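You operate a simulated robot arm through the tools that you are given. There is no shell and no other tool. Be economical: measure what you need, move in short steps, check, and stop when the job is done.

The job below is to be done with a simulated robot arm. You get a single attempt, and the scene is never put back.

Task
Put things in order on the top of the small table. At the end: the clear rice jar stands where the white wick cartridge stood; the cream cell is on the grey empty tea carton; the white wick cartridge stands on top of the red flour tin; the green apple from the top of the small table stands where the clear rice jar stood; whatever was shut is shut again. Leave all else as you found it, and nothing knocked over.

It is judged by the outcome, as a careful person would: the job done as asked, and still so three seconds after it is handed in. It fails if anything else is knocked over, pushed out of place, dropped, spilled or broken.

Robot
A 7-joint arm with a two-finger parallel gripper, fixed in place. Base frame: the origin is at the foot of the arm, x ahead of it, y to its left, z up; the work surface is at about z = 0. Readings come in mm, degrees, newtons and seconds.
With the tool pointing down near the work surface it reaches from about 220 to 580 mm from the base axis. Its first joint turns from -66.0 to 66.0 degrees. Payload 2.5 kg.
The TCP is the grasp point between the finger pads, 23 mm short of the fingertips. In the tool frame z runs along the fingers and y along their closing line. The gripper opens to 94 mm. The fingers are 38 mm wide and 10 mm thick; the gripper's body (54 by 96 mm) begins 39 mm behind the TCP.
Orientation is that of the tool frame in the base frame, as a unit quaternion [x, y, z, w]. With the fingers straight down and closing along the base's y, the tool's x points along the base's -x, its y along +y and its z along -z.

Tools
- The arm moves only by the tool nudge_tool. Its argument "steps" is a list of rows, each an object of numbers (a shift or turn left out is 0, a gripper value left out holds the last): "dx", "dy", "dz": the shift along the tool's x, y, z in mm; "wx", "wy", "wz": the turn, a rotation vector about the tool's x, y, z in degrees. In form: [{"dx": .., "dy": .., "dz": .., "wx": .., "wy": .., "wz": ..}, ...]. A call has 1 to 10 rows; each row shifts and turns the commanded pose from where the row before left it, along the tool's axes as they then stand. "gripper" is the finger opening in mm, from 0 to 94, set as the call begins (left out, the last holds). A row lasts 0.2 s, in which the tool goes at most 50 mm and 8.6 degrees; a call with a longer step from one row to the next is refused whole, and so is a gripper value outside its range. Where a pose cannot be reached the arm comes as near as it can. A force on the tool above 40 N (or 10 N above the force at the start of the call, whichever is more), or a blocked arm, ends the call early, and 0.2 s more pass. The fingers move at their own pace (about 108 mm/s each) and stop on an object; they squeeze with about 27 N. The grip force told is the motor's: it shows also when the fingers shut on nothing. Time passes only in rows, and 0.2 s behind the last, so rows that do not move let the fingers close. It gives the time, the measured TCP pose, the force on the tool (base axes), the opening and the grip force at its end, in the units of the frame above (readings bear some noise).
- Cameras (640 x 400 px; columns grow to the right, rows downward): "scene" is fixed at [117.1, -413.5, 525.2]; the picture's right is [0.80, -0.60, 0.00], its down [-0.44, -0.59, -0.68] and it looks along [0.41, 0.55, -0.73] (base axes); focal length 214 px, centre (320, 200). "wrist" rides on the gripper at [-39, 0, -44] in the tool frame; the picture's right is [0.00, -1.00, 0.00], its down [0.97, 0.00, -0.24] and it looks along [0.24, 0.00, 0.97] (tool axes); focal length 218 px, centre (320, 200).
- grab_frame(camera): a new picture of that camera. It takes no simulated time.
- point_at(camera, pixels): for up to 12 pixels [column, row] of the newest picture of that camera ("zoom" is the newest enlarged one), the place [x, y, z] in the base frame of the surface seen there, good to about 2 mm. It takes no simulated time.
- close_up(camera, box): a new picture of the part [left, top, right, bottom] of that camera's present view, enlarged. It takes no simulated time.
- close_job(): hands the job in; it is judged then, once.

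Go step by step. Measure first, check grasps and placings, and put right what went wrong. The budget is 80 turns and 38 pictures, counting those below and the enlarged ones. Unless the task says otherwise, let go and move clear before handing in, and close with one line.

The tools are called after "Emit:" as a command line: name --argument value ..., lists and objects as JSON in quotes. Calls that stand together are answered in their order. nudge_tool: Moves the arm, as the interface text tells. Its arguments: {"type":"object","properties":{"steps":{"type":"array","items":{"type":"object","properties":{"dx":{"type":"number"},"dy":{"type":"number"},"dz":{"type":"number"},"wx":{"type":"number"},"wy":{"type":"number"},"wz":{"type":"number"}}}},"gripper":{"type":"number"}},"required":["steps"]} The other tools are called the same way: grab_frame (camera) takes a picture; point_at (camera, pixels) gives the place of the surface under pixels of a picture; close_up (camera, box) takes an enlarged picture of a part of a camera's view; close_job () hands the job in.

At the start:

```text
time: 0.0
position: [440.9, -96.4, 272.5]
ee_rot: [0.0, 1.0, 0.0, 0.001]
contact_force: [-0.4, -0.2, 0.5]
grip_width: 94.1
finger_force: 0.0
```

scene: 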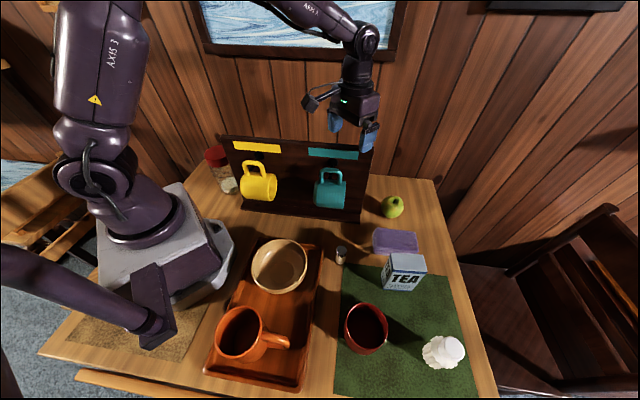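
wrist: 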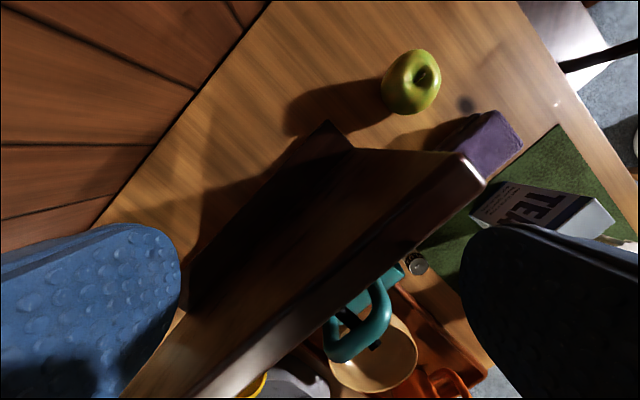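

The scene shows an apple at (392,207), a tea carton at (403,272), a red-lidded item at (218,170) and a small item at (341,255). I can't yet identify the jar, cartridge, tin and cell, so I'll enlarge parts of the view.

Emit:
close_up --camera "scene" --box '[180, 120, 340, 220]'

Emit:
close_up --camera "scene" --box '[320, 180, 500, 390]'

Emit:
close_up --camera "scene" --box '[40, 220, 330, 400]'

```text
4.00 times, centred on (260, 170) of scene
```

zoom: 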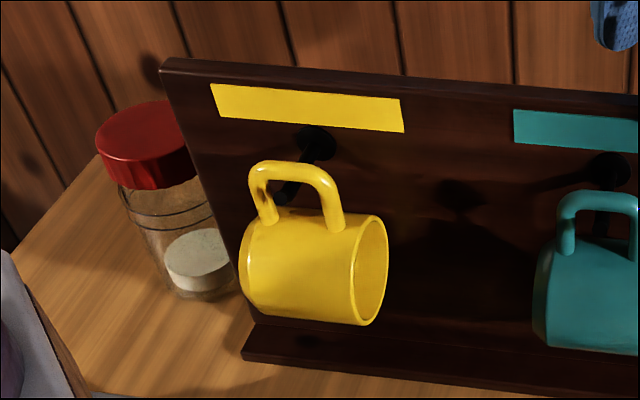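

```text
1.90 times, centred on (410, 285) of scene
```

zoom: 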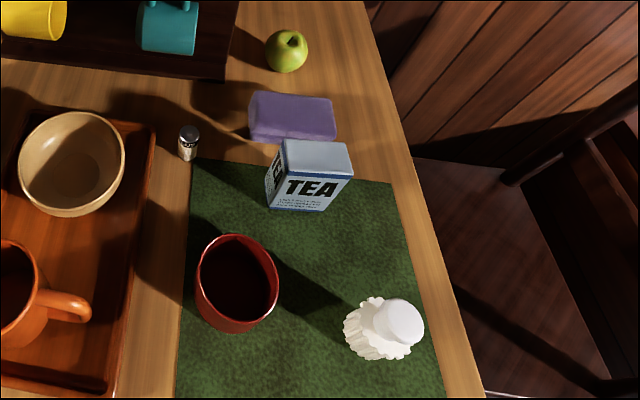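

```text
2.21 times, centred on (185, 310) of scene
```

zoom: 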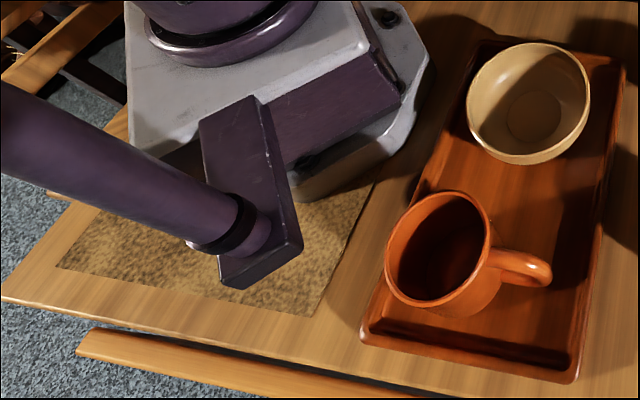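

The rice jar stands at (218,170), the wick cartridge is probably the pleated item at (443,350), and the red tin is at (366,327). The small cylinder at (341,255) may be the cell, so I'll look closer at it and measure.

Emit:
close_up --camera "scene" --box '[320, 225, 432, 295]'

Emit:
close_up --camera "scene" --box '[335, 290, 479, 380]'

Emit:
point_at --camera "scene" --pixels '[[341, 248], [341, 262], [392, 205], [405, 262], [366, 327], [350, 318], [443, 350], [452, 346], [216, 153], [228, 187], [398, 240], [360, 220]]'

```text
5.71 times, centred on (376, 260) of scene
```

zoom: 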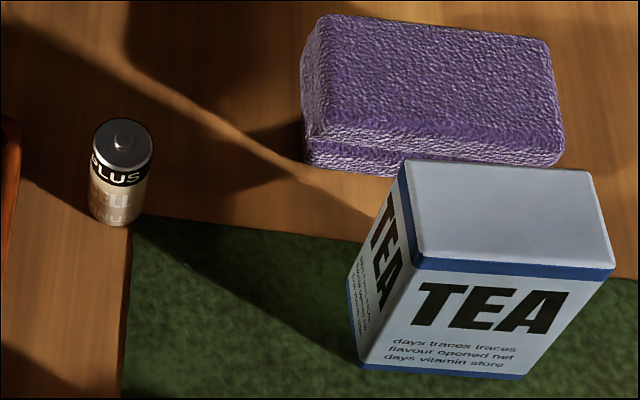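

```text
4.44 times, centred on (407, 335) of scene
```

zoom: 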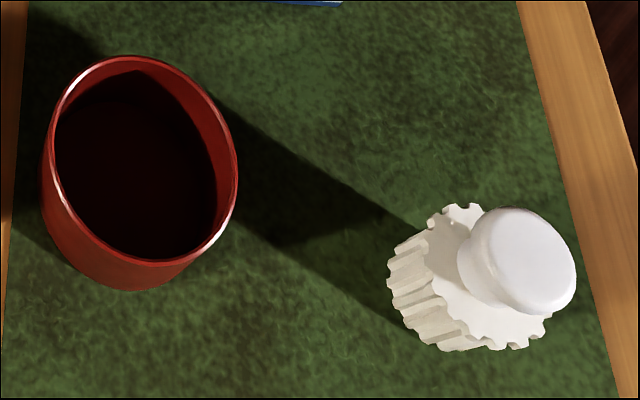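

```text
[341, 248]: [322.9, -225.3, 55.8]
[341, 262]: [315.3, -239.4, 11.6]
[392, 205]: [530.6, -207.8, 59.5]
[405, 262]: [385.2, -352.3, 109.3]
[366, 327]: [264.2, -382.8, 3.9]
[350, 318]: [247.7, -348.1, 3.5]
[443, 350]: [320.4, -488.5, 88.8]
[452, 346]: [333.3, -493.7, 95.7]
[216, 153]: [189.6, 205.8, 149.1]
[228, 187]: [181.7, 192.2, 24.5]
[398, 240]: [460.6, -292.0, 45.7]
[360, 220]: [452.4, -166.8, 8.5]
```

The cell is the cream battery at (341,255). The red vessel at (366,327) is open with its floor at z≈4, so it may not be the flour tin. I'll measure the board and look behind it with the wrist camera from higher up.

Emit:
point_at --camera "scene" --pixels '[[224, 138], [372, 152], [245, 205], [362, 218], [258, 188], [330, 190], [346, 311], [366, 304], [387, 327], [280, 258], [230, 335], [285, 345]]'

Emit:
nudge_tool --steps '[{"dz": -40}, {"dz": -40}, {"dy": 45, "dx": 10}, {"dy": 45, "dx": 10}, {"dy": 45, "dx": 10}, {"dy": 45, "dx": 10}]'

Emit:
grab_frame --camera "wrist"

```text
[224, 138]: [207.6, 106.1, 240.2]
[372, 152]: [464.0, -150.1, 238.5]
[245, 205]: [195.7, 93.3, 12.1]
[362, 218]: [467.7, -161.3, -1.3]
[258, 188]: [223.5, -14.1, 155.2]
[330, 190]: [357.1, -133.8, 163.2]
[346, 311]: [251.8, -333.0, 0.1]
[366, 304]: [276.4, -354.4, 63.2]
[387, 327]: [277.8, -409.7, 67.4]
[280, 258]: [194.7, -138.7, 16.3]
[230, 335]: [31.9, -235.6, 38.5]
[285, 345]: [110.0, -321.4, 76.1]
```

```text
time: 1.4
position: [400.9, 83.3, 351.8]
ee_rot: [0.0, 1.0, 0.0, 0.0]
contact_force: [0.8, 0.7, 0.5]
grip_width: 94.0
finger_force: 0.0
```

```text
30 pictures are left
```

wrist: 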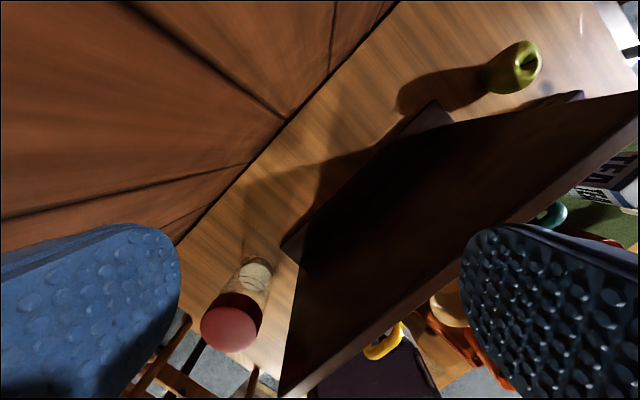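

Nothing is hidden behind the board, and the jar with its red lid is visible at (235,310) in the wrist view. I'll go over the green mat, staying high, and look straight down on the red vessel and the cartridge.

Emit:
nudge_tool --steps '[{"dy": -45, "dx": 8}, {"dy": -45, "dx": 8}, {"dy": -45, "dx": 8}, {"dy": -45, "dx": 8}, {"dy": -45, "dx": 8}, {"dy": -45, "dx": 8}, {"dy": -45, "dx": 8}, {"dy": -45, "dx": 8}, {"dy": -45, "dx": 8}, {"dy": -45, "dx": 8}]'

Emit:
grab_frame --camera "wrist"

```text
time: 3.6
position: [319.7, -367.3, 353.3]
ee_rot: [-0.001, 1.0, 0.0, 0.0]
contact_force: [0.1, 0.3, -0.1]
grip_width: 93.7
finger_force: 0.1
```

```text
29 pictures are left
```

wrist: 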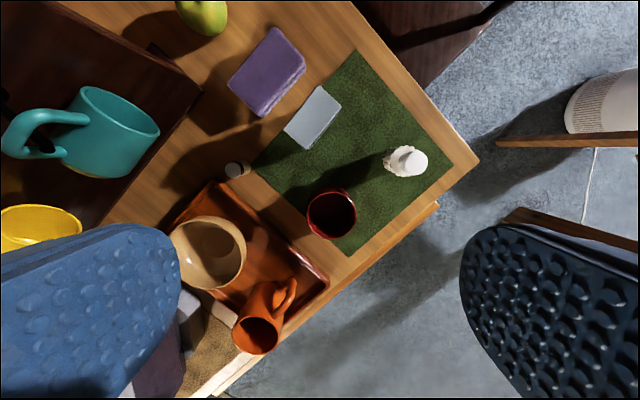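

The red vessel at (332,214) is open and empty. There is also a wooden bar along the table's near edge, at about (400,245), that could be a drawer front. I'll enlarge both and measure them.

Emit:
close_up --camera "wrist" --box '[280, 120, 480, 245]'

Emit:
point_at --camera "zoom" --pixels '[[480, 315], [440, 350], [420, 75], [370, 135], [165, 300], [165, 220], [100, 305], [235, 305], [165, 372], [120, 340], [165, 330], [400, 270]]'

```text
3.20 times, centred on (380, 182) of wrist
```

zoom: 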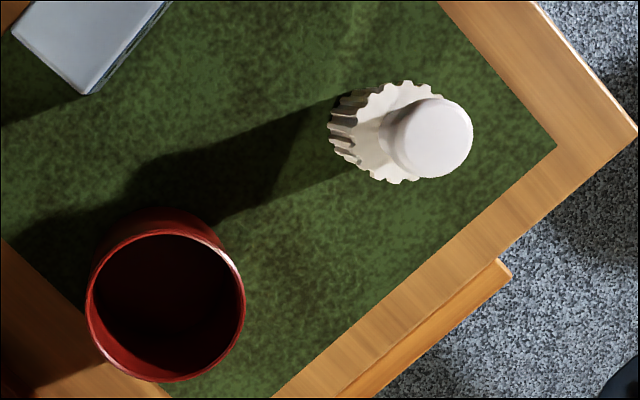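

```text
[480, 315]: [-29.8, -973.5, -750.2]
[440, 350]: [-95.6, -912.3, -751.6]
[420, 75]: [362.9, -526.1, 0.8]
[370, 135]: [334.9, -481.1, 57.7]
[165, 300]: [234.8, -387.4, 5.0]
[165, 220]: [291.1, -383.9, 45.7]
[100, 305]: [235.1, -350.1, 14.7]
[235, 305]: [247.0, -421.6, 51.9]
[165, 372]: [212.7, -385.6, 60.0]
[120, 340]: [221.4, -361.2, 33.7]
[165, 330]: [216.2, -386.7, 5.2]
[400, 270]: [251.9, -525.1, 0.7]
```

The red vessel is an open cup-like thing about 72 mm across, wider than the cartridge, so it's doubtful as the "flour tin". I'll measure the bar, the table edges and the areas the robot hides, to look for another red tin.

Emit:
grab_frame --camera "scene"

Emit:
point_at --camera "scene" --pixels '[[90, 375], [170, 391], [240, 397], [42, 350], [190, 385], [435, 182], [480, 385], [200, 165], [20, 235], [90, 215], [130, 360], [220, 390]]'

Emit:
close_up --camera "scene" --box '[0, 140, 200, 265]'

```text
27 pictures are left
```

scene: 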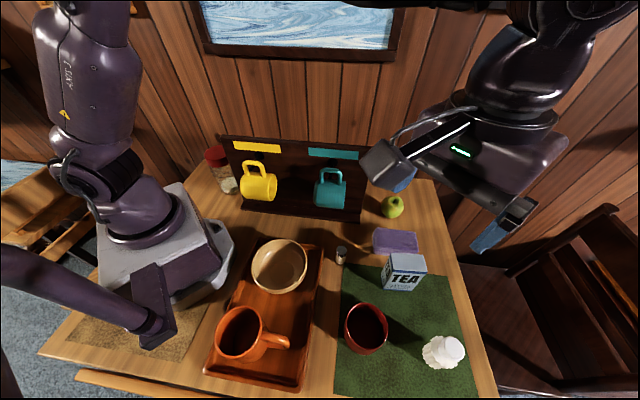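

```text
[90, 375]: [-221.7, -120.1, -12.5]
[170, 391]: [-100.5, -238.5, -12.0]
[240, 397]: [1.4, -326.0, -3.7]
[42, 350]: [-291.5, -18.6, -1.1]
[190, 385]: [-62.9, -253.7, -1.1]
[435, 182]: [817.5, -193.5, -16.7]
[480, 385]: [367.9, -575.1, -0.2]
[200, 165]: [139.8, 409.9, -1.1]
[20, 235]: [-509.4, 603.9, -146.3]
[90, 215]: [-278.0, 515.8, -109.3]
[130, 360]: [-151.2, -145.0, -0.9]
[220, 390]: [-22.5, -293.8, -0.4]
```

```text
3.20 times, centred on (100, 202) of scene
```

zoom: 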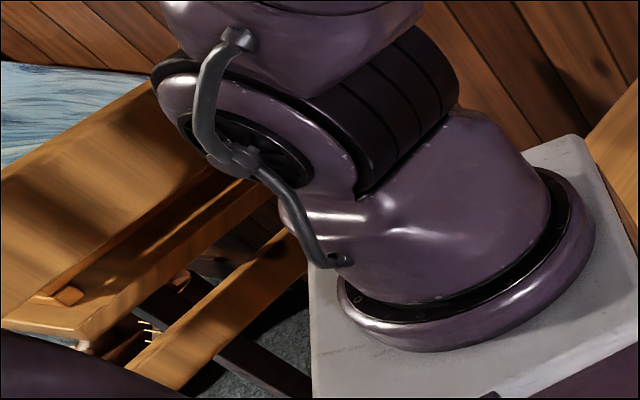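

The bar at z≈-12 is the front of a shut drawer, overhanging the table edge by about 13 mm. So far no other red tin is in sight, so I'll tilt the wrist camera back toward the base to see the vessel's side and the area behind the robot.

Emit:
nudge_tool --steps '[{"dx": -25, "dz": 25, "wy": 8}, {"dx": -25, "dz": 25, "wy": 8}, {"dx": -25, "dz": 25, "wy": 8}, {"dx": -25, "dz": 25, "wy": 8}, {"dx": -20, "wy": 8}]'

Emit:
grab_frame --camera "wrist"

```text
time: 4.8
position: [388.3, -366.3, 256.7]
ee_rot: [0.0, 0.973, 0.0, -0.232]
contact_force: [0.1, 1.2, 0.3]
grip_width: 93.8
finger_force: 0.0
out of reach, approached as far as the arm can: row 4, 5
```

```text
25 pictures are left
```

wrist: 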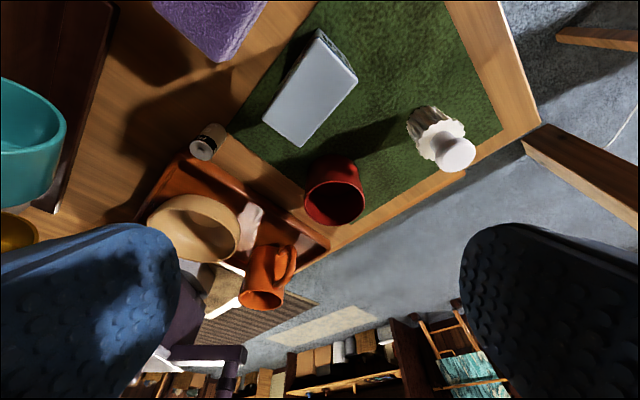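

Seen from this side, the red vessel at (335,190) looks like a plain open pot. I'll enlarge it together with the background shelf.

Emit:
close_up --camera "wrist" --box '[180, 130, 500, 330]'

Emit:
point_at --camera "zoom" --pixels '[[250, 65], [310, 140], [255, 120], [370, 120], [310, 55], [320, 190], [430, 100], [400, 110], [505, 20], [450, 30]]'

```text
2.00 times, centred on (340, 230) of wrist
```

zoom: 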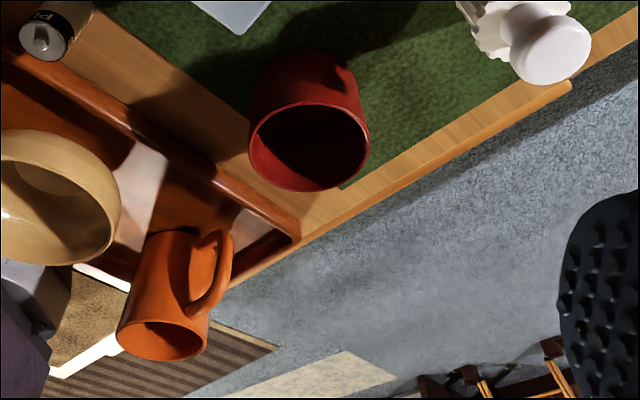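

```text
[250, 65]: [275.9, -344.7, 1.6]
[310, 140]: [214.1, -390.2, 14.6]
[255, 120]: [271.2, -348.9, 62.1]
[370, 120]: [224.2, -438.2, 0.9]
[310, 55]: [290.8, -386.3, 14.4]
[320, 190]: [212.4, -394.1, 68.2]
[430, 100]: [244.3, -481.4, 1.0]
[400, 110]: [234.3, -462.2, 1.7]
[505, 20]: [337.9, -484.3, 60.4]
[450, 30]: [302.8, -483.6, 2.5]
```

The red vessel is a plain open pot, about 80 mm across and 68 mm tall. The drawer may hold something, so before deciding I'll undo the tilt and inspect the drawer front.

Emit:
nudge_tool --steps '[{"wy": -8}, {"wy": -8}, {"wy": -8}, {"wy": -8}, {"wy": -8}]'

```text
time: 6.0
position: [388.9, -365.7, 258.2]
ee_rot: [0.0, 0.993, 0.001, 0.118]
contact_force: [-0.5, 0.2, -0.4]
grip_width: 93.9
finger_force: 0.1
```

The drawer edge lies about 650 mm from the base at my joint limit, so it is out of reach and not part of this job. One patch of table near the jar was hidden by a finger, so I'll level the tool, go there high and look at it, which also lets me measure the jar.

Emit:
nudge_tool --steps '[{"wy": 6.75}, {"wy": 6.75}, {"dz": -45}, {"dz": -45}, {"dy": 48, "dx": 0}, {"dy": 48}, {"dy": 48}, {"dy": 48}, {"dy": 48}, {"dy": 48}]'

Emit:
nudge_tool --steps '[{"dy": 45, "dx": 10}, {"dy": 45, "dx": 15}, {"dy": 45, "dx": 15}, {"dy": 45, "dx": 15}, {"dy": 45, "dx": 15}, {"dy": 45, "dx": 15}, {"dy": 45, "dx": 15}]'

Emit:
grab_frame --camera "wrist"

```text
time: 8.2
position: [390.0, -76.9, 347.7]
ee_rot: [0.001, 1.0, 0.0, -0.001]
contact_force: [0.2, 0.2, -0.4]
grip_width: 93.9
finger_force: 0.0
```

```text
time: 9.8
position: [288.7, 236.3, 346.9]
ee_rot: [-0.001, 1.0, 0.0, -0.001]
contact_force: [1.4, -0.3, -0.3]
grip_width: 93.9
finger_force: 0.1
```

```text
23 pictures are left
```

wrist: 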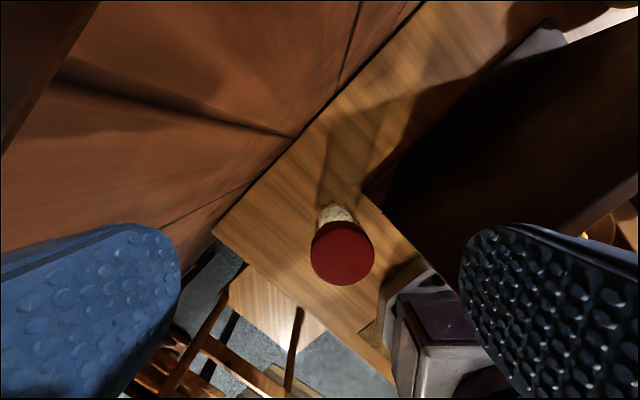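

There is no tin here, only the jar. By elimination the red vessel on the mat must be the flour tin. While I'm here I'll measure the jar: its lid circle at (343,253) and its glass at (335,213).

Emit:
point_at --camera "wrist" --pixels '[[343, 253], [314, 255], [372, 253], [343, 282], [343, 228], [335, 210], [322, 215], [350, 212], [370, 190], [395, 220], [385, 300], [300, 210]]'

Emit:
close_up --camera "wrist" --box '[280, 180, 440, 305]'

```text
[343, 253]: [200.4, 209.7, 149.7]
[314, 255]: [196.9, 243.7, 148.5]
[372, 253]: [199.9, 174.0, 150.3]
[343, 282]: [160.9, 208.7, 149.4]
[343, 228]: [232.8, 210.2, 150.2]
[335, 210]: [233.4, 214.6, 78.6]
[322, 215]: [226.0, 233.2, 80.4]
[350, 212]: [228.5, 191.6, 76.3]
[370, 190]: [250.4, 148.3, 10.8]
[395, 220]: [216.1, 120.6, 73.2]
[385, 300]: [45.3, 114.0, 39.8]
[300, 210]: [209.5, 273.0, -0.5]
```

```text
3.20 times, centred on (360, 242) of wrist
```

zoom: 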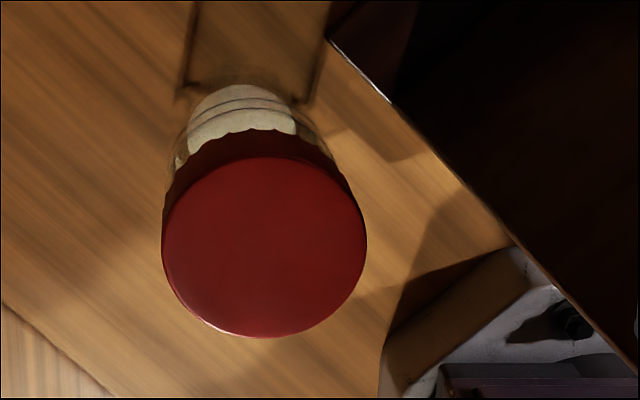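

The jar is centred at about (197,209), is roughly 74 mm across and its lid top is at z 150. Next I'll go to the cartridge and measure it from close by.

Emit:
nudge_tool --steps '[{"dy": -48, "dx": -8}, {"dy": -48, "dx": -8}, {"dy": -48, "dx": -8}, {"dy": -48, "dx": -8}, {"dy": -48, "dx": -8}, {"dy": -48}, {"dy": -48}, {"dy": -48}, {"dy": -48}, {"dy": -48}]'

Emit:
nudge_tool --steps '[{"dy": -45, "dz": 20, "dx": 5}, {"dy": -45, "dz": 25, "dx": 5}, {"dy": -45, "dz": 25, "dx": 5}, {"dy": -40, "dz": 25, "dx": 5}]'

Emit:
close_up --camera "wrist" --box '[240, 100, 480, 250]'

```text
time: 12.0
position: [327.7, -243.3, 348.6]
ee_rot: [0.0, 1.0, -0.001, -0.002]
contact_force: [0.5, 0.3, 0.1]
grip_width: 93.7
finger_force: 0.1
```

```text
refused: row 2 steps farther than a row can; nothing moved
```

```text
2.67 times, centred on (360, 175) of wrist
```

zoom: 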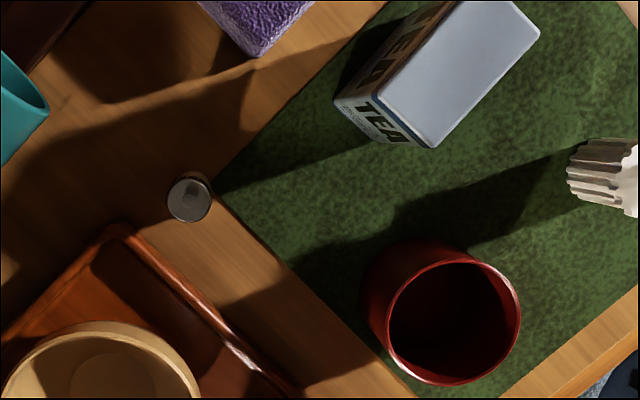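

The second move was refused for too long a step. This view shows the cell at (188,198) and the carton top well, so I'll measure them and then carry on in shorter steps.

Emit:
point_at --camera "zoom" --pixels '[[188, 198], [170, 200], [209, 198], [188, 219], [382, 96], [460, 8], [533, 35], [432, 140], [455, 70], [400, 300], [455, 262], [515, 330]]'

Emit:
nudge_tool --steps '[{"dy": -40, "dz": 20}, {"dy": -40, "dz": 25}, {"dy": -40, "dz": 25}, {"dy": -40, "dz": 25}, {"dy": -40, "dz": 20}]'

Emit:
close_up --camera "wrist" --box '[240, 100, 480, 250]'

```text
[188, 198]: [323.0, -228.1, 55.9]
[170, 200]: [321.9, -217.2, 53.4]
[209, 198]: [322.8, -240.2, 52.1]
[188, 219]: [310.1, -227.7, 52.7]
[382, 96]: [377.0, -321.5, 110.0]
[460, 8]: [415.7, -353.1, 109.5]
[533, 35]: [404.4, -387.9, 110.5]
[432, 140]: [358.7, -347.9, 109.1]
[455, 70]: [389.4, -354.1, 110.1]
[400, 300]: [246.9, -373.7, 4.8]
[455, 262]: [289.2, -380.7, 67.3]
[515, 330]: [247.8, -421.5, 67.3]
```

```text
time: 13.2
position: [327.9, -444.3, 232.5]
ee_rot: [0.0, 1.0, 0.0, -0.002]
contact_force: [0.3, 0.1, -0.5]
grip_width: 94.2
finger_force: 0.0
```

```text
2.67 times, centred on (360, 175) of wrist
```

zoom: 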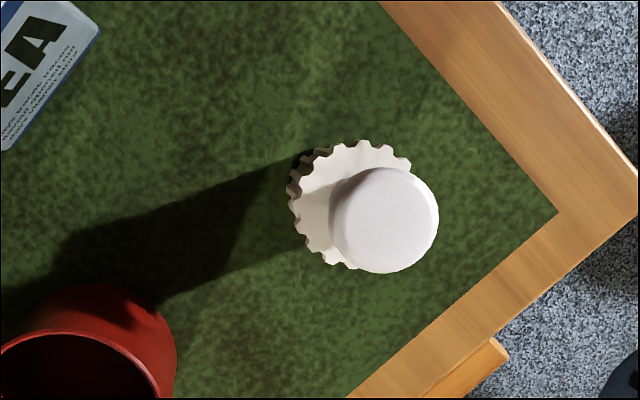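

The cell's top is centred at (323,-228,56). The carton's top is centred near (389,-354,110). Now I'll measure the cartridge, whose cap is at (385,220) and whose pleated disc is at about (350,205).

Emit:
point_at --camera "zoom" --pixels '[[385, 220], [334, 222], [437, 222], [385, 172], [385, 270], [290, 190], [302, 225], [315, 205], [350, 142], [410, 163], [350, 267], [325, 180]]'

Emit:
close_up --camera "scene" --box '[415, 325, 479, 375]'

```text
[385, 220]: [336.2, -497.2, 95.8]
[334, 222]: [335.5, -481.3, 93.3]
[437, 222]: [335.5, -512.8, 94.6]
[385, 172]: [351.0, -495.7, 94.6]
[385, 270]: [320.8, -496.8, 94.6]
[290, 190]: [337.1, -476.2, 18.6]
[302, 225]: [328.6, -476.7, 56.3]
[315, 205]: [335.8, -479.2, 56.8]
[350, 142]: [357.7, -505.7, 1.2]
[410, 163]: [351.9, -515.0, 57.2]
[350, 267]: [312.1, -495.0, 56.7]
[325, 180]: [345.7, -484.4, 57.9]
```

```text
8.00 times, centred on (447, 350) of scene
```

zoom: 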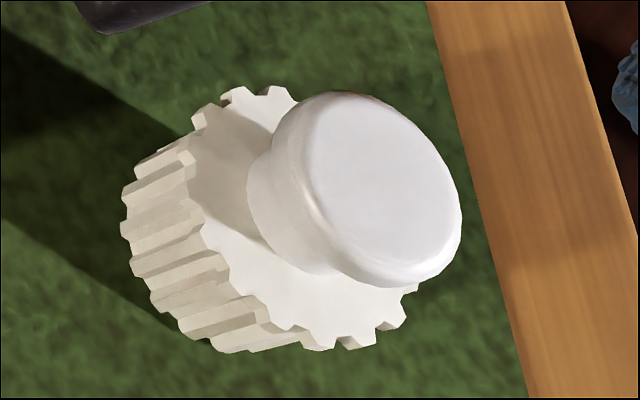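

The cartridge is centred at (336,-497), with a body about 50 mm across up to z 57 and a cap about 32 mm across up to z 96. It's near the reach limit, so I'll align the gripper with the arm's radius and try going over it at z 150.

Emit:
nudge_tool --gripper 60 --steps '[{"wz": 8}, {"wz": 8}, {"wz": 8}, {"wz": 8}, {"wz": 8}, {"wz": 8}, {"wz": 8}, {"dx": -24, "dy": -11.5}, {"dx": -24.4, "dy": -11.5}, {"dz": 40}]'

```text
time: 15.4
position: [334.8, -491.9, 192.9]
ee_rot: [0.47, 0.883, 0.0, -0.003]
contact_force: [-1.0, 0.6, -0.1]
grip_width: 60.1
finger_force: 0.0
out of reach, approached as far as the arm can: row 9
```

The tool got to within about 5 mm of the cartridge's axis. I'll come down to z 120, above the cap, and try to close the remaining gap.

Emit:
nudge_tool --steps '[{"dz": 36}, {"dz": 36}, {"dx": -5, "dy": -2}]'

Emit:
grab_frame --camera "wrist"

```text
time: 16.2
position: [334.0, -498.0, 119.8]
ee_rot: [0.47, 0.883, 0.0, -0.001]
contact_force: [0.0, -0.1, 0.6]
grip_width: 59.7
finger_force: 0.0
```

```text
18 pictures are left
```

wrist: 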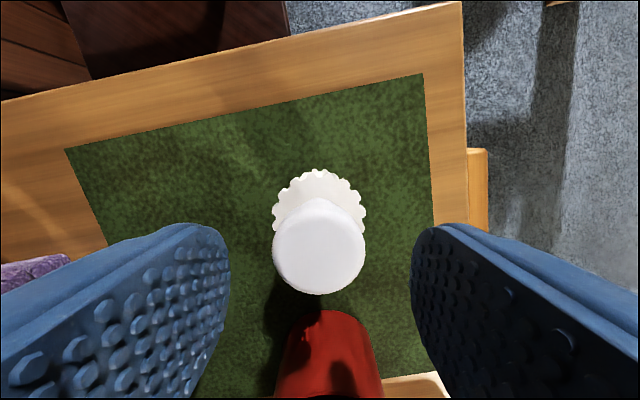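

The cap is centred between the fingers at (320,245) and this pose is reachable. I'll go down to TCP z≈85, with the tips just above the pleated body, and close on the cap.

Emit:
nudge_tool --steps '[{"dz": 20}, {"dz": 15}]'

Emit:
nudge_tool --gripper 15 --steps '[{}, {}, {}]'

```text
time: 16.8
position: [334.1, -497.1, 84.7]
ee_rot: [0.47, 0.883, -0.001, -0.002]
contact_force: [1.0, -0.8, 0.3]
grip_width: 60.1
finger_force: 0.1
```

```text
time: 17.6
position: [334.2, -497.3, 85.1]
ee_rot: [0.47, 0.883, 0.0, -0.001]
contact_force: [0.3, 0.3, -0.3]
grip_width: 31.5
finger_force: 26.6
```

The cap is held at 31.5 mm with 26.6 N. I'll lift it 100 mm and move in along the radius to above the tin at (251,-385).

Emit:
nudge_tool --steps '[{"dz": -20}, {"dz": -40}, {"dz": -40, "dx": 9}, {"dx": 35}, {"dx": 35, "dy": -3}, {"dx": 35, "dy": -3}, {"dx": 25}, {}]'

Emit:
grab_frame --camera "wrist"

Emit:
grab_frame --camera "scene"

```text
time: 19.4
position: [250.9, -385.0, 184.5]
ee_rot: [0.47, 0.883, -0.002, 0.0]
contact_force: [-0.3, -0.7, -0.4]
grip_width: 31.1
finger_force: 27.0
```

```text
17 pictures are left
```

wrist: 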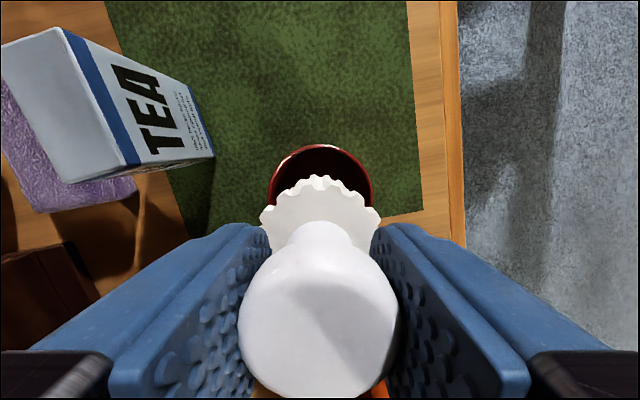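

```text
16 pictures are left
```

scene: 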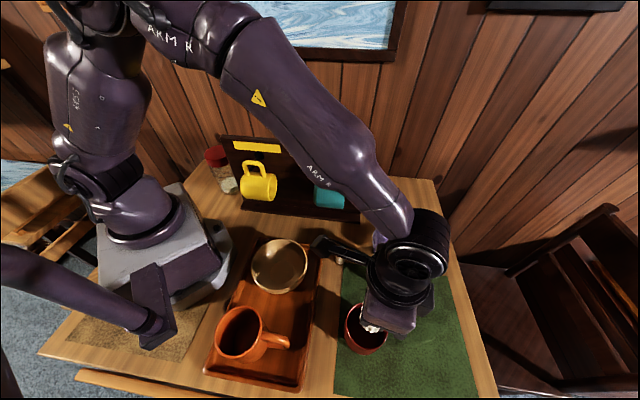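

The rim, from 268 to 373 in the wrist view, is centred under the cartridge. I'll lower gently until it seats inside the tin's mouth, at about TCP z 90.

Emit:
nudge_tool --steps '[{"dz": 30}, {"dz": 30}, {"dz": 15}, {"dz": 10}, {"dz": 5}]'

```text
time: 20.0
position: [254.0, -391.5, 148.1]
ee_rot: [0.469, 0.883, -0.004, 0.006]
contact_force: [-0.6, 2.1, 9.8]
grip_width: 31.6
finger_force: 26.6
stopped in row 2: the force on the tool passed its limit (the readings are from after the stop); the commanded pose is now the measured one
```

The tool stopped at z 148, which puts the cartridge's base at about z 63, at rim height. I'll check for anything caught or tilted before going on.

Emit:
nudge_tool --steps '[{"dz": -15}, {"dz": -10}]'

Emit:
grab_frame --camera "wrist"

Emit:
close_up --camera "scene" --box '[320, 270, 448, 370]'

```text
time: 20.6
position: [253.3, -388.1, 170.6]
ee_rot: [0.469, 0.883, -0.004, 0.005]
contact_force: [-0.4, 0.1, 0.1]
grip_width: 31.7
finger_force: 27.4
```

```text
15 pictures are left
```

wrist: 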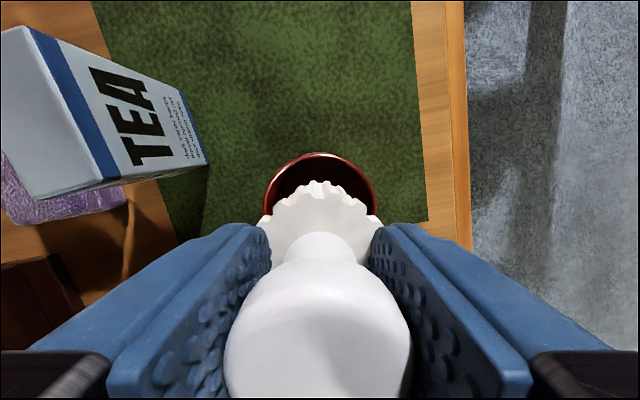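

```text
4.00 times, centred on (384, 320) of scene
```

zoom: 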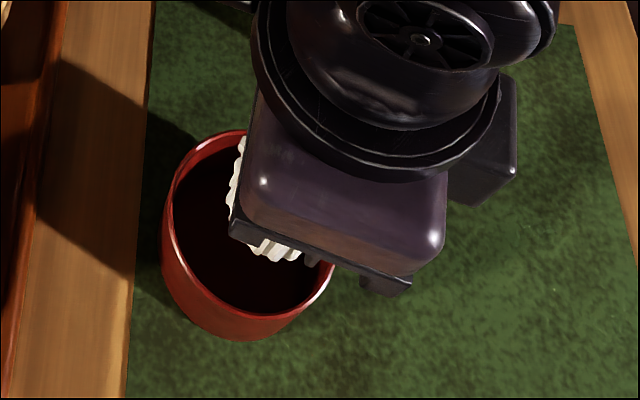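

The cartridge seems to have shifted a little in the grip, since its cap now looks larger, spanning 225 to 410. I'll measure its attitude and the tin's rim.

Emit:
point_at --camera "wrist" --pixels '[[320, 300], [320, 350], [270, 330], [370, 330], [320, 262], [320, 195], [280, 215], [360, 215], [320, 153], [265, 205], [376, 205]]'

Emit:
point_at --camera "zoom" --pixels '[[168, 215], [332, 268], [245, 132], [225, 312], [240, 165], [238, 200], [265, 255], [285, 258], [220, 240], [180, 270], [250, 300], [240, 330]]'

```text
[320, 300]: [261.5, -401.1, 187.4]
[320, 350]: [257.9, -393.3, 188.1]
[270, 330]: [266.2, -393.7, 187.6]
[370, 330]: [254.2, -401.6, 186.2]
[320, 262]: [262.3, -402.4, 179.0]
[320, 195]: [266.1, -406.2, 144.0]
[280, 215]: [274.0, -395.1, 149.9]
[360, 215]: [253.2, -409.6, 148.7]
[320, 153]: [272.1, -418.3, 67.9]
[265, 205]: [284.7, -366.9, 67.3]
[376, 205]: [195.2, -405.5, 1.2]
```

```text
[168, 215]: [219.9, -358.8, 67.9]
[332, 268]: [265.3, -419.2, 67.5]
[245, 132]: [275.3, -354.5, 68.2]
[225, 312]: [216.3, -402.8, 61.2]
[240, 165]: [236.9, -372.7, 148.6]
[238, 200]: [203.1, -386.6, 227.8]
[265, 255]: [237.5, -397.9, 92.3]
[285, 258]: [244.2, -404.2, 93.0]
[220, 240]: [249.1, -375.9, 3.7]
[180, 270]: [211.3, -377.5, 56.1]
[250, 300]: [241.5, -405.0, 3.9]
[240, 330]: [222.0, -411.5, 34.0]
```

The base of the cartridge had stopped at z≈68, exactly rim height, although the mouth is wide enough. So the tin carries it on top, at its rim plane. I'll centre on (249,-385) and set it down there in small steps.

Emit:
nudge_tool --steps '[{"dx": 5, "dy": -2}, {"dz": 10}, {"dz": 8}, {"dz": 2}, {"dz": 1.5}, {"dz": 1.5}, {}]'

```text
time: 22.2
position: [249.4, -386.1, 146.5]
ee_rot: [0.469, 0.883, -0.003, 0.005]
contact_force: [0.4, 0.0, -0.7]
grip_width: 31.6
finger_force: 27.0
```

There is no contact yet at TCP z 146.5, so I'll continue down in fine steps and watch the force.

Emit:
nudge_tool --steps '[{"dz": 1.5}, {"dz": 1.5}, {"dz": 1.5}, {"dz": 1.5}, {}]'

```text
time: 23.0
position: [249.2, -387.1, 146.8]
ee_rot: [0.469, 0.883, -0.005, 0.006]
contact_force: [-1.3, 1.7, 6.1]
grip_width: 31.4
finger_force: 26.8
stopped in row 3: the force on the tool passed its limit (the readings are from after the stop); the commanded pose is now the measured one
```

Contact came again at base z≈67, centred on the tin, so the cartridge sits on the tin's top plane. I'll ease the pressure, open the fingers and check while still around the cap.

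Emit:
nudge_tool --gripper 44 --steps '[{"dz": -0.5}, {}, {}]'

Emit:
grab_frame --camera "wrist"

Emit:
point_at --camera "wrist" --pixels '[[320, 300], [320, 350], [270, 330], [370, 330], [320, 195], [280, 215], [360, 215]]'

```text
time: 23.8
position: [249.2, -386.8, 146.4]
ee_rot: [0.468, 0.883, -0.005, 0.007]
contact_force: [0.0, -0.5, 3.1]
grip_width: 43.9
finger_force: 0.0
```

```text
13 pictures are left
```

wrist: 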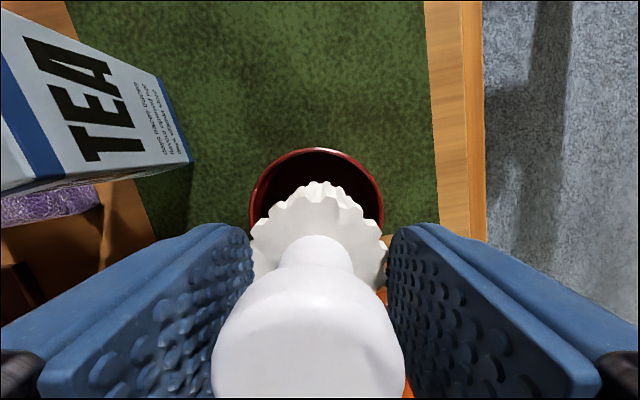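

```text
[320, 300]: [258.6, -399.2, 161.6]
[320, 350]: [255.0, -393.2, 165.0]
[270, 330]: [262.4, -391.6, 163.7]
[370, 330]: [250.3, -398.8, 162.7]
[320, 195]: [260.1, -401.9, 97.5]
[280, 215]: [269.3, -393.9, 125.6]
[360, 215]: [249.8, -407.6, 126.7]
```

The cap top is at z≈165 and the disc at about z 126, so it stands with its base near z 68. The small 3 N push suggests the fingertips touch the disc, so I'll rise straight up slowly and look.

Emit:
nudge_tool --gripper 50 --steps '[{"dz": -4}, {"dz": -6}, {"dz": -10}, {"dz": -15}, {"dz": -20}]'

Emit:
grab_frame --camera "wrist"

Emit:
close_up --camera "scene" --box '[320, 270, 448, 370]'

```text
time: 25.0
position: [249.2, -386.9, 202.0]
ee_rot: [0.469, 0.883, -0.004, 0.007]
contact_force: [0.6, 0.0, 1.3]
grip_width: 49.8
finger_force: 0.1
```

```text
12 pictures are left
```

wrist: 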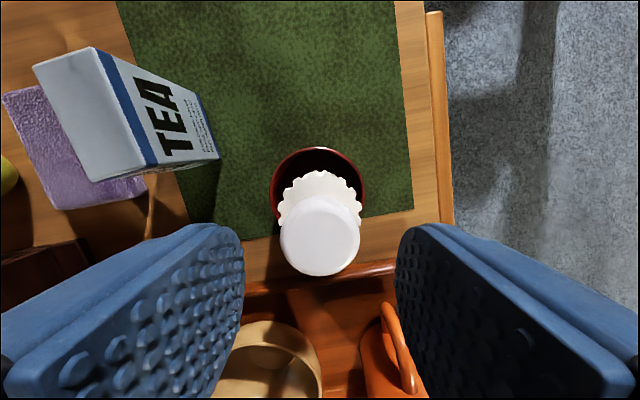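

```text
4.00 times, centred on (384, 320) of scene
```

zoom: 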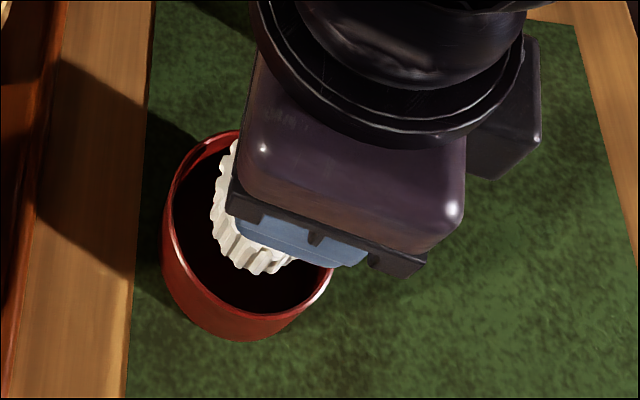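

It's standing free. I'll measure the cap and disc heights now that it's released.

Emit:
point_at --camera "wrist" --pixels '[[320, 240], [290, 240], [350, 240], [320, 270], [320, 205], [320, 180], [295, 190], [347, 190]]'

```text
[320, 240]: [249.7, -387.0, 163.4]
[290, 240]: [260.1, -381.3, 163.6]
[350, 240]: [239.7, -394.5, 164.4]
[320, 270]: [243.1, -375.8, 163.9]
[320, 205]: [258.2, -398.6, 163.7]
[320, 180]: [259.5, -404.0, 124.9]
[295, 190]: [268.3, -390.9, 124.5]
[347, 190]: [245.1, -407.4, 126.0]
```

The cap top is level at z 164, so the cartridge stands on the tin. Now for the jar: I'll rise clear, turn back to the neutral yaw and cross high over the board.

Emit:
nudge_tool --gripper 94 --steps '[{"dz": -23, "wz": -8}, {"dz": -23, "wz": -8}, {"dz": -23, "wz": -8}, {"dz": -23, "wz": -8}, {"dz": -23, "wz": -8}, {"dz": -23, "wz": -8}, {"dz": -23, "wz": -8}]'

Emit:
nudge_tool --steps '[{"dy": 48, "dx": -10}, {"dy": 48, "dx": -10}, {"dy": 48, "dx": -10}, {"dy": 48, "dx": -10}, {"dy": 48, "dx": -10}, {"dy": 48, "dx": -10}, {"dy": 48, "dx": -10}, {"dy": 48, "dx": -10}]'

Emit:
nudge_tool --steps '[{"dy": 42, "dx": 26}, {"dy": 42, "dx": 26}, {"dy": 42, "dx": 26}, {"dy": 42, "dx": 26}, {"dy": 42, "dx": 26}, {"wz": -8}, {"wz": -8}, {"wz": -8}, {"wz": -8}, {"wz": -8}]'

```text
time: 26.6
position: [248.5, -383.8, 362.2]
ee_rot: [-0.001, 1.0, -0.006, 0.003]
contact_force: [-0.5, 0.6, -0.3]
grip_width: 94.1
finger_force: 0.1
```

```text
time: 28.4
position: [327.4, 1.8, 357.2]
ee_rot: [0.0, 1.0, -0.007, 0.003]
contact_force: [-0.3, 0.6, -0.2]
grip_width: 93.9
finger_force: 0.0
```

```text
time: 30.6
position: [197.8, 209.8, 354.1]
ee_rot: [-0.344, 0.939, -0.008, 0.001]
contact_force: [-0.4, 0.2, -0.6]
grip_width: 93.9
finger_force: 0.1
```

The tool is right over the jar at (197.8,209.8), with a slight 0.9° lean that I'll correct. I'll descend to z 170 and check the alignment.

Emit:
nudge_tool --steps '[{"wx": -0.9}, {"dz": 45}, {"dz": 45}, {"dz": 45}, {"dz": 45}]'

Emit:
grab_frame --camera "wrist"

```text
time: 31.8
position: [197.7, 209.2, 174.9]
ee_rot: [-0.343, 0.939, 0.0, -0.002]
contact_force: [-0.1, -0.3, 0.6]
grip_width: 93.9
finger_force: 0.0
```

```text
10 pictures are left
```

wrist: 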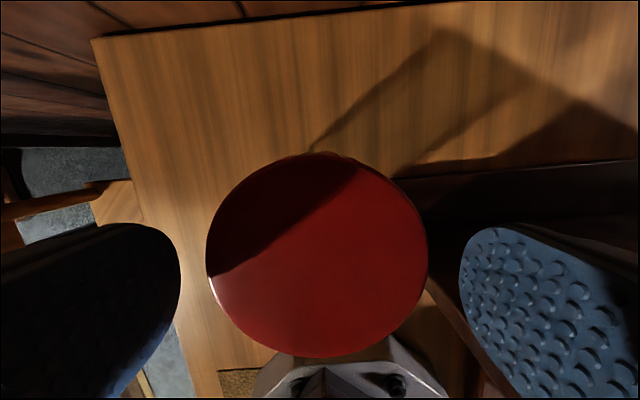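

The lid is centred between the fingers, spanning 206 to 428. I'll lower to z 116 and close.

Emit:
nudge_tool --steps '[{"dz": 25}, {"dz": 20}, {"dz": 13}]'

Emit:
nudge_tool --gripper 55 --steps '[{}, {}, {}]'

Emit:
nudge_tool --steps '[{"dz": -5}, {"dz": -15}, {"dz": -30}]'

```text
time: 32.6
position: [197.2, 210.1, 114.9]
ee_rot: [-0.342, 0.94, 0.0, -0.002]
contact_force: [0.8, 0.4, 0.0]
grip_width: 94.0
finger_force: 0.2
```

```text
time: 33.4
position: [197.6, 209.4, 115.3]
ee_rot: [-0.343, 0.939, 0.0, -0.001]
contact_force: [-0.8, 0.4, -0.4]
grip_width: 76.4
finger_force: 27.2
```

```text
time: 34.2
position: [198.0, 210.3, 166.6]
ee_rot: [-0.342, 0.94, 0.0, -0.003]
contact_force: [0.3, -0.8, -3.8]
grip_width: 76.3
finger_force: 26.7
```

The grip holds at 76 mm and the load rose by about 4 N, so the jar is lifting. I'll raise it to z 372 while turning to neutral, and check with a scene picture that the lid and glass came together.

Emit:
nudge_tool --steps '[{"dz": -41, "wz": 8}, {"dz": -41, "wz": 8}, {"dz": -41, "wz": 8}, {"dz": -41, "wz": 8}, {"dz": -41, "wz": 8}, {}]'

Emit:
grab_frame --camera "scene"

```text
time: 35.6
position: [198.2, 210.8, 370.5]
ee_rot: [0.0, 1.0, -0.001, -0.002]
contact_force: [0.2, 0.6, -4.2]
grip_width: 76.3
finger_force: 27.4
```

```text
9 pictures are left
```

scene: 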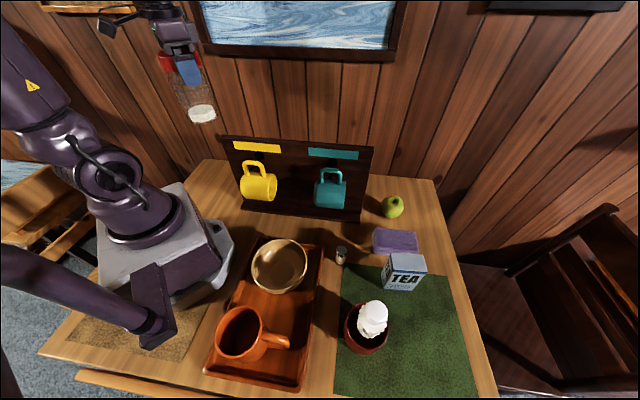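

The whole jar came up shut, and the cartridge stands on the tin. I'll carry the jar high over the board toward the mat.

Emit:
nudge_tool --steps '[{"dy": -21, "dx": -13}, {"dy": -42, "dx": -26}, {"dy": -42, "dx": -26}, {"dy": -42, "dx": -26}, {"dy": -42, "dx": -26}, {"dy": -45, "dx": -5}, {"dy": -45}, {"dy": -45}, {"dy": -45}, {"dy": -45}]'

Emit:
nudge_tool --steps '[{"dy": -45}, {"dy": -45}, {"dy": -45}, {"dy": -38, "dz": 25}, {"dy": -30, "dz": 35}, {"dz": 40}, {}]'

```text
time: 37.8
position: [320.9, -205.7, 372.0]
ee_rot: [-0.001, 1.0, -0.001, -0.002]
contact_force: [-0.7, -0.6, -3.8]
grip_width: 76.3
finger_force: 26.8
```

```text
time: 39.4
position: [319.1, -408.6, 270.1]
ee_rot: [-0.001, 1.0, 0.0, -0.002]
contact_force: [0.6, 0.4, -4.2]
grip_width: 76.2
finger_force: 27.1
```

The jar is at (319,-409) with its bottom at about z 155, clear of the cartridge and carton. I'll move out and down toward (336,-497).

Emit:
nudge_tool --steps '[{"dy": -28}, {"dy": -28}, {"dz": 40}, {"dz": 40}, {"dz": 30}, {"dx": -8, "dy": -16}, {"dx": -9, "dy": -16}, {}]'

Emit:
grab_frame --camera "wrist"

```text
time: 41.2
position: [336.3, -496.0, 160.9]
ee_rot: [-0.001, 1.0, 0.0, -0.002]
contact_force: [-0.6, -0.1, -4.2]
grip_width: 76.7
finger_force: 27.6
```

```text
8 pictures are left
```

wrist: 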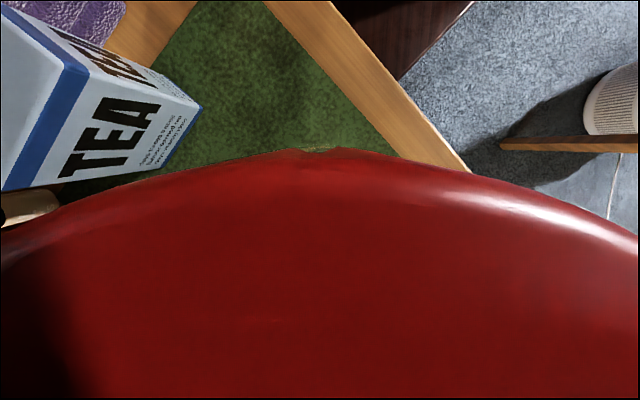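

The jar is over the cartridge's old spot. I'll lower it to just above the mat and feel for contact.

Emit:
nudge_tool --steps '[{"dz": 20}, {"dz": 15}, {"dz": 6}, {"dz": 2}, {"dz": 1}, {"dz": 0.7}, {}]'

```text
time: 42.8
position: [336.6, -495.8, 116.5]
ee_rot: [-0.001, 1.0, -0.001, -0.002]
contact_force: [-0.6, 0.2, -4.9]
grip_width: 76.4
finger_force: 26.8
```

Emit:
nudge_tool --steps '[{"dz": 0.7}, {"dz": 0.7}, {}]'

```text
time: 43.6
position: [336.1, -496.1, 115.6]
ee_rot: [-0.001, 1.0, -0.001, -0.002]
contact_force: [-1.9, 1.6, 2.9]
grip_width: 76.3
finger_force: 27.2
```

The force changed from -4.9 to +2.9 N, so the jar is on the mat. I'll open and rise straight up.

Emit:
nudge_tool --gripper 94 --steps '[{}, {}, {"dz": -10}, {"dz": -20}, {"dz": -30, "dx": 3, "dy": 5}, {"dz": -30, "dx": 5, "dy": 10}, {"dz": -40, "dy": 20}]'

Emit:
grab_frame --camera "scene"

```text
time: 45.2
position: [329.3, -458.4, 245.4]
ee_rot: [-0.001, 1.0, -0.001, -0.001]
contact_force: [0.5, -0.1, -0.8]
grip_width: 94.1
finger_force: 0.0
```

```text
7 pictures are left
```

scene: 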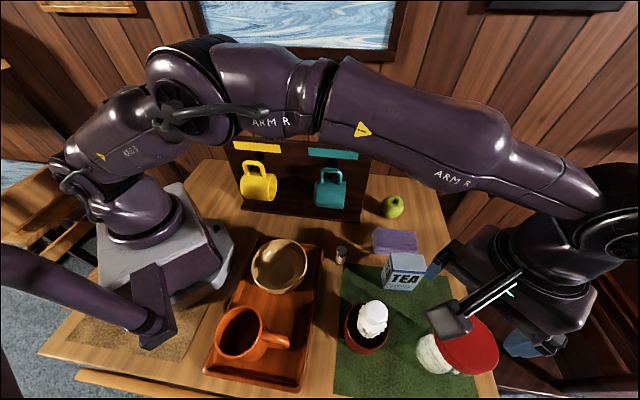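

The jar stands upright and shut at (465,345). Next is the cell at (323,-228): I'll go over it with a 50 mm opening and come down partway.

Emit:
nudge_tool --gripper 50 --steps '[{"dy": 46, "dx": 1}, {"dy": 46, "dx": 1}, {"dy": 46, "dx": 1}, {"dy": 46, "dx": 1}, {"dy": 46, "dx": 2}, {"dz": 45}, {"dz": 45}, {"dz": 35}, {}]'

Emit:
grab_frame --camera "wrist"

```text
time: 47.2
position: [322.7, -229.7, 118.9]
ee_rot: [-0.001, 1.0, 0.0, -0.001]
contact_force: [0.2, -0.2, -0.2]
grip_width: 49.9
finger_force: 0.1
```

```text
6 pictures are left
```

wrist: 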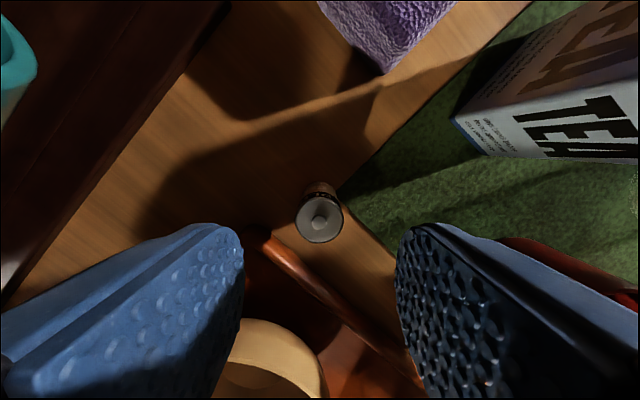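

The cell is at (320,220) between the fingers, and the tray corner at (258,235) is near the left finger. I'll measure that corner's position and height.

Emit:
point_at --camera "wrist" --pixels '[[258, 236], [275, 245], [300, 270], [345, 315], [255, 320], [320, 222], [302, 222], [340, 222], [320, 242], [320, 185]]'

```text
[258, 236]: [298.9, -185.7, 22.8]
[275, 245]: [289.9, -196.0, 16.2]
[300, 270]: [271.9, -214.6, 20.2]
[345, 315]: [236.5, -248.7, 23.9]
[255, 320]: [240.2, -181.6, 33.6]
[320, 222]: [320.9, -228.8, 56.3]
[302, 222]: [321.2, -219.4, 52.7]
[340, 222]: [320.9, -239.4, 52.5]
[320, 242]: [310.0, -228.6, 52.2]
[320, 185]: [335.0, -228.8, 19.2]
```

The tray's corner is at (299,-186,23), so a 40 mm opening and a 4 mm shift outward will clear it. I'll go down to z 45 and close on the cell.

Emit:
nudge_tool --gripper 40 --steps '[{"dx": -3, "dy": 0.7}, {"dz": 35}, {"dz": 25}, {"dz": 13}, {}]'

Emit:
nudge_tool --gripper 10 --steps '[{}, {}, {}]'

Emit:
nudge_tool --steps '[{"dz": -10}, {"dz": -40}, {"dz": -45}, {"dz": -45}]'

```text
time: 48.4
position: [325.0, -229.9, 48.0]
ee_rot: [-0.001, 1.0, -0.002, -0.002]
contact_force: [-0.8, -0.1, -0.2]
grip_width: 40.0
finger_force: 0.1
```

```text
time: 49.2
position: [323.0, -230.1, 47.1]
ee_rot: [-0.001, 1.0, -0.001, -0.002]
contact_force: [-0.6, 0.1, -0.8]
grip_width: 24.8
finger_force: 26.5
```

```text
time: 50.2
position: [324.4, -230.5, 188.1]
ee_rot: [-0.001, 1.0, -0.001, -0.002]
contact_force: [0.9, 0.1, -0.7]
grip_width: 25.0
finger_force: 27.3
```

The cell is held at 25 mm, about 48 mm above its foot. I'll carry it over the carton's centre at (389,-353) and check.

Emit:
nudge_tool --steps '[{"dx": -16.6, "dy": -30.6}, {"dx": -16.6, "dy": -30.6}, {"dx": -16.6, "dy": -30.6}, {"dx": -16.6, "dy": -30.6}, {"dz": 15}, {}]'

Emit:
grab_frame --camera "wrist"

```text
time: 51.6
position: [392.0, -352.0, 171.7]
ee_rot: [-0.001, 1.0, -0.001, -0.002]
contact_force: [0.0, -0.3, -0.8]
grip_width: 25.0
finger_force: 27.5
```

```text
5 pictures are left
```

wrist: 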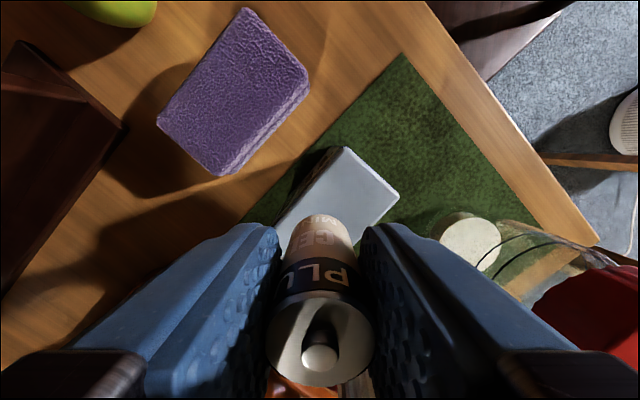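

The cell hangs over the carton's top, as seen at (320,215). I'll lower to just above it and feel for contact in small steps.

Emit:
nudge_tool --steps '[{"dx": 1, "dz": 8}, {"dz": 3}, {"dz": 1}, {"dz": 0.7}, {}]'

```text
time: 52.8
position: [391.1, -352.6, 160.0]
ee_rot: [0.0, 1.0, -0.001, -0.002]
contact_force: [0.6, 0.4, -0.3]
grip_width: 24.9
finger_force: 27.2
```

Emit:
nudge_tool --steps '[{"dz": 0.7}, {"dz": 0.7}, {"dz": 0.6}, {}]'

```text
time: 53.8
position: [392.1, -353.0, 157.9]
ee_rot: [-0.001, 1.0, 0.0, -0.002]
contact_force: [0.5, -1.2, -1.1]
grip_width: 24.6
finger_force: 27.4
```

Emit:
nudge_tool --steps '[{"dz": 0.5}, {"dz": 0.5}, {}]'

```text
time: 54.6
position: [391.2, -353.4, 157.8]
ee_rot: [-0.001, 1.0, 0.0, 0.0]
contact_force: [-0.8, 1.3, 5.1]
grip_width: 24.8
finger_force: 26.7
```

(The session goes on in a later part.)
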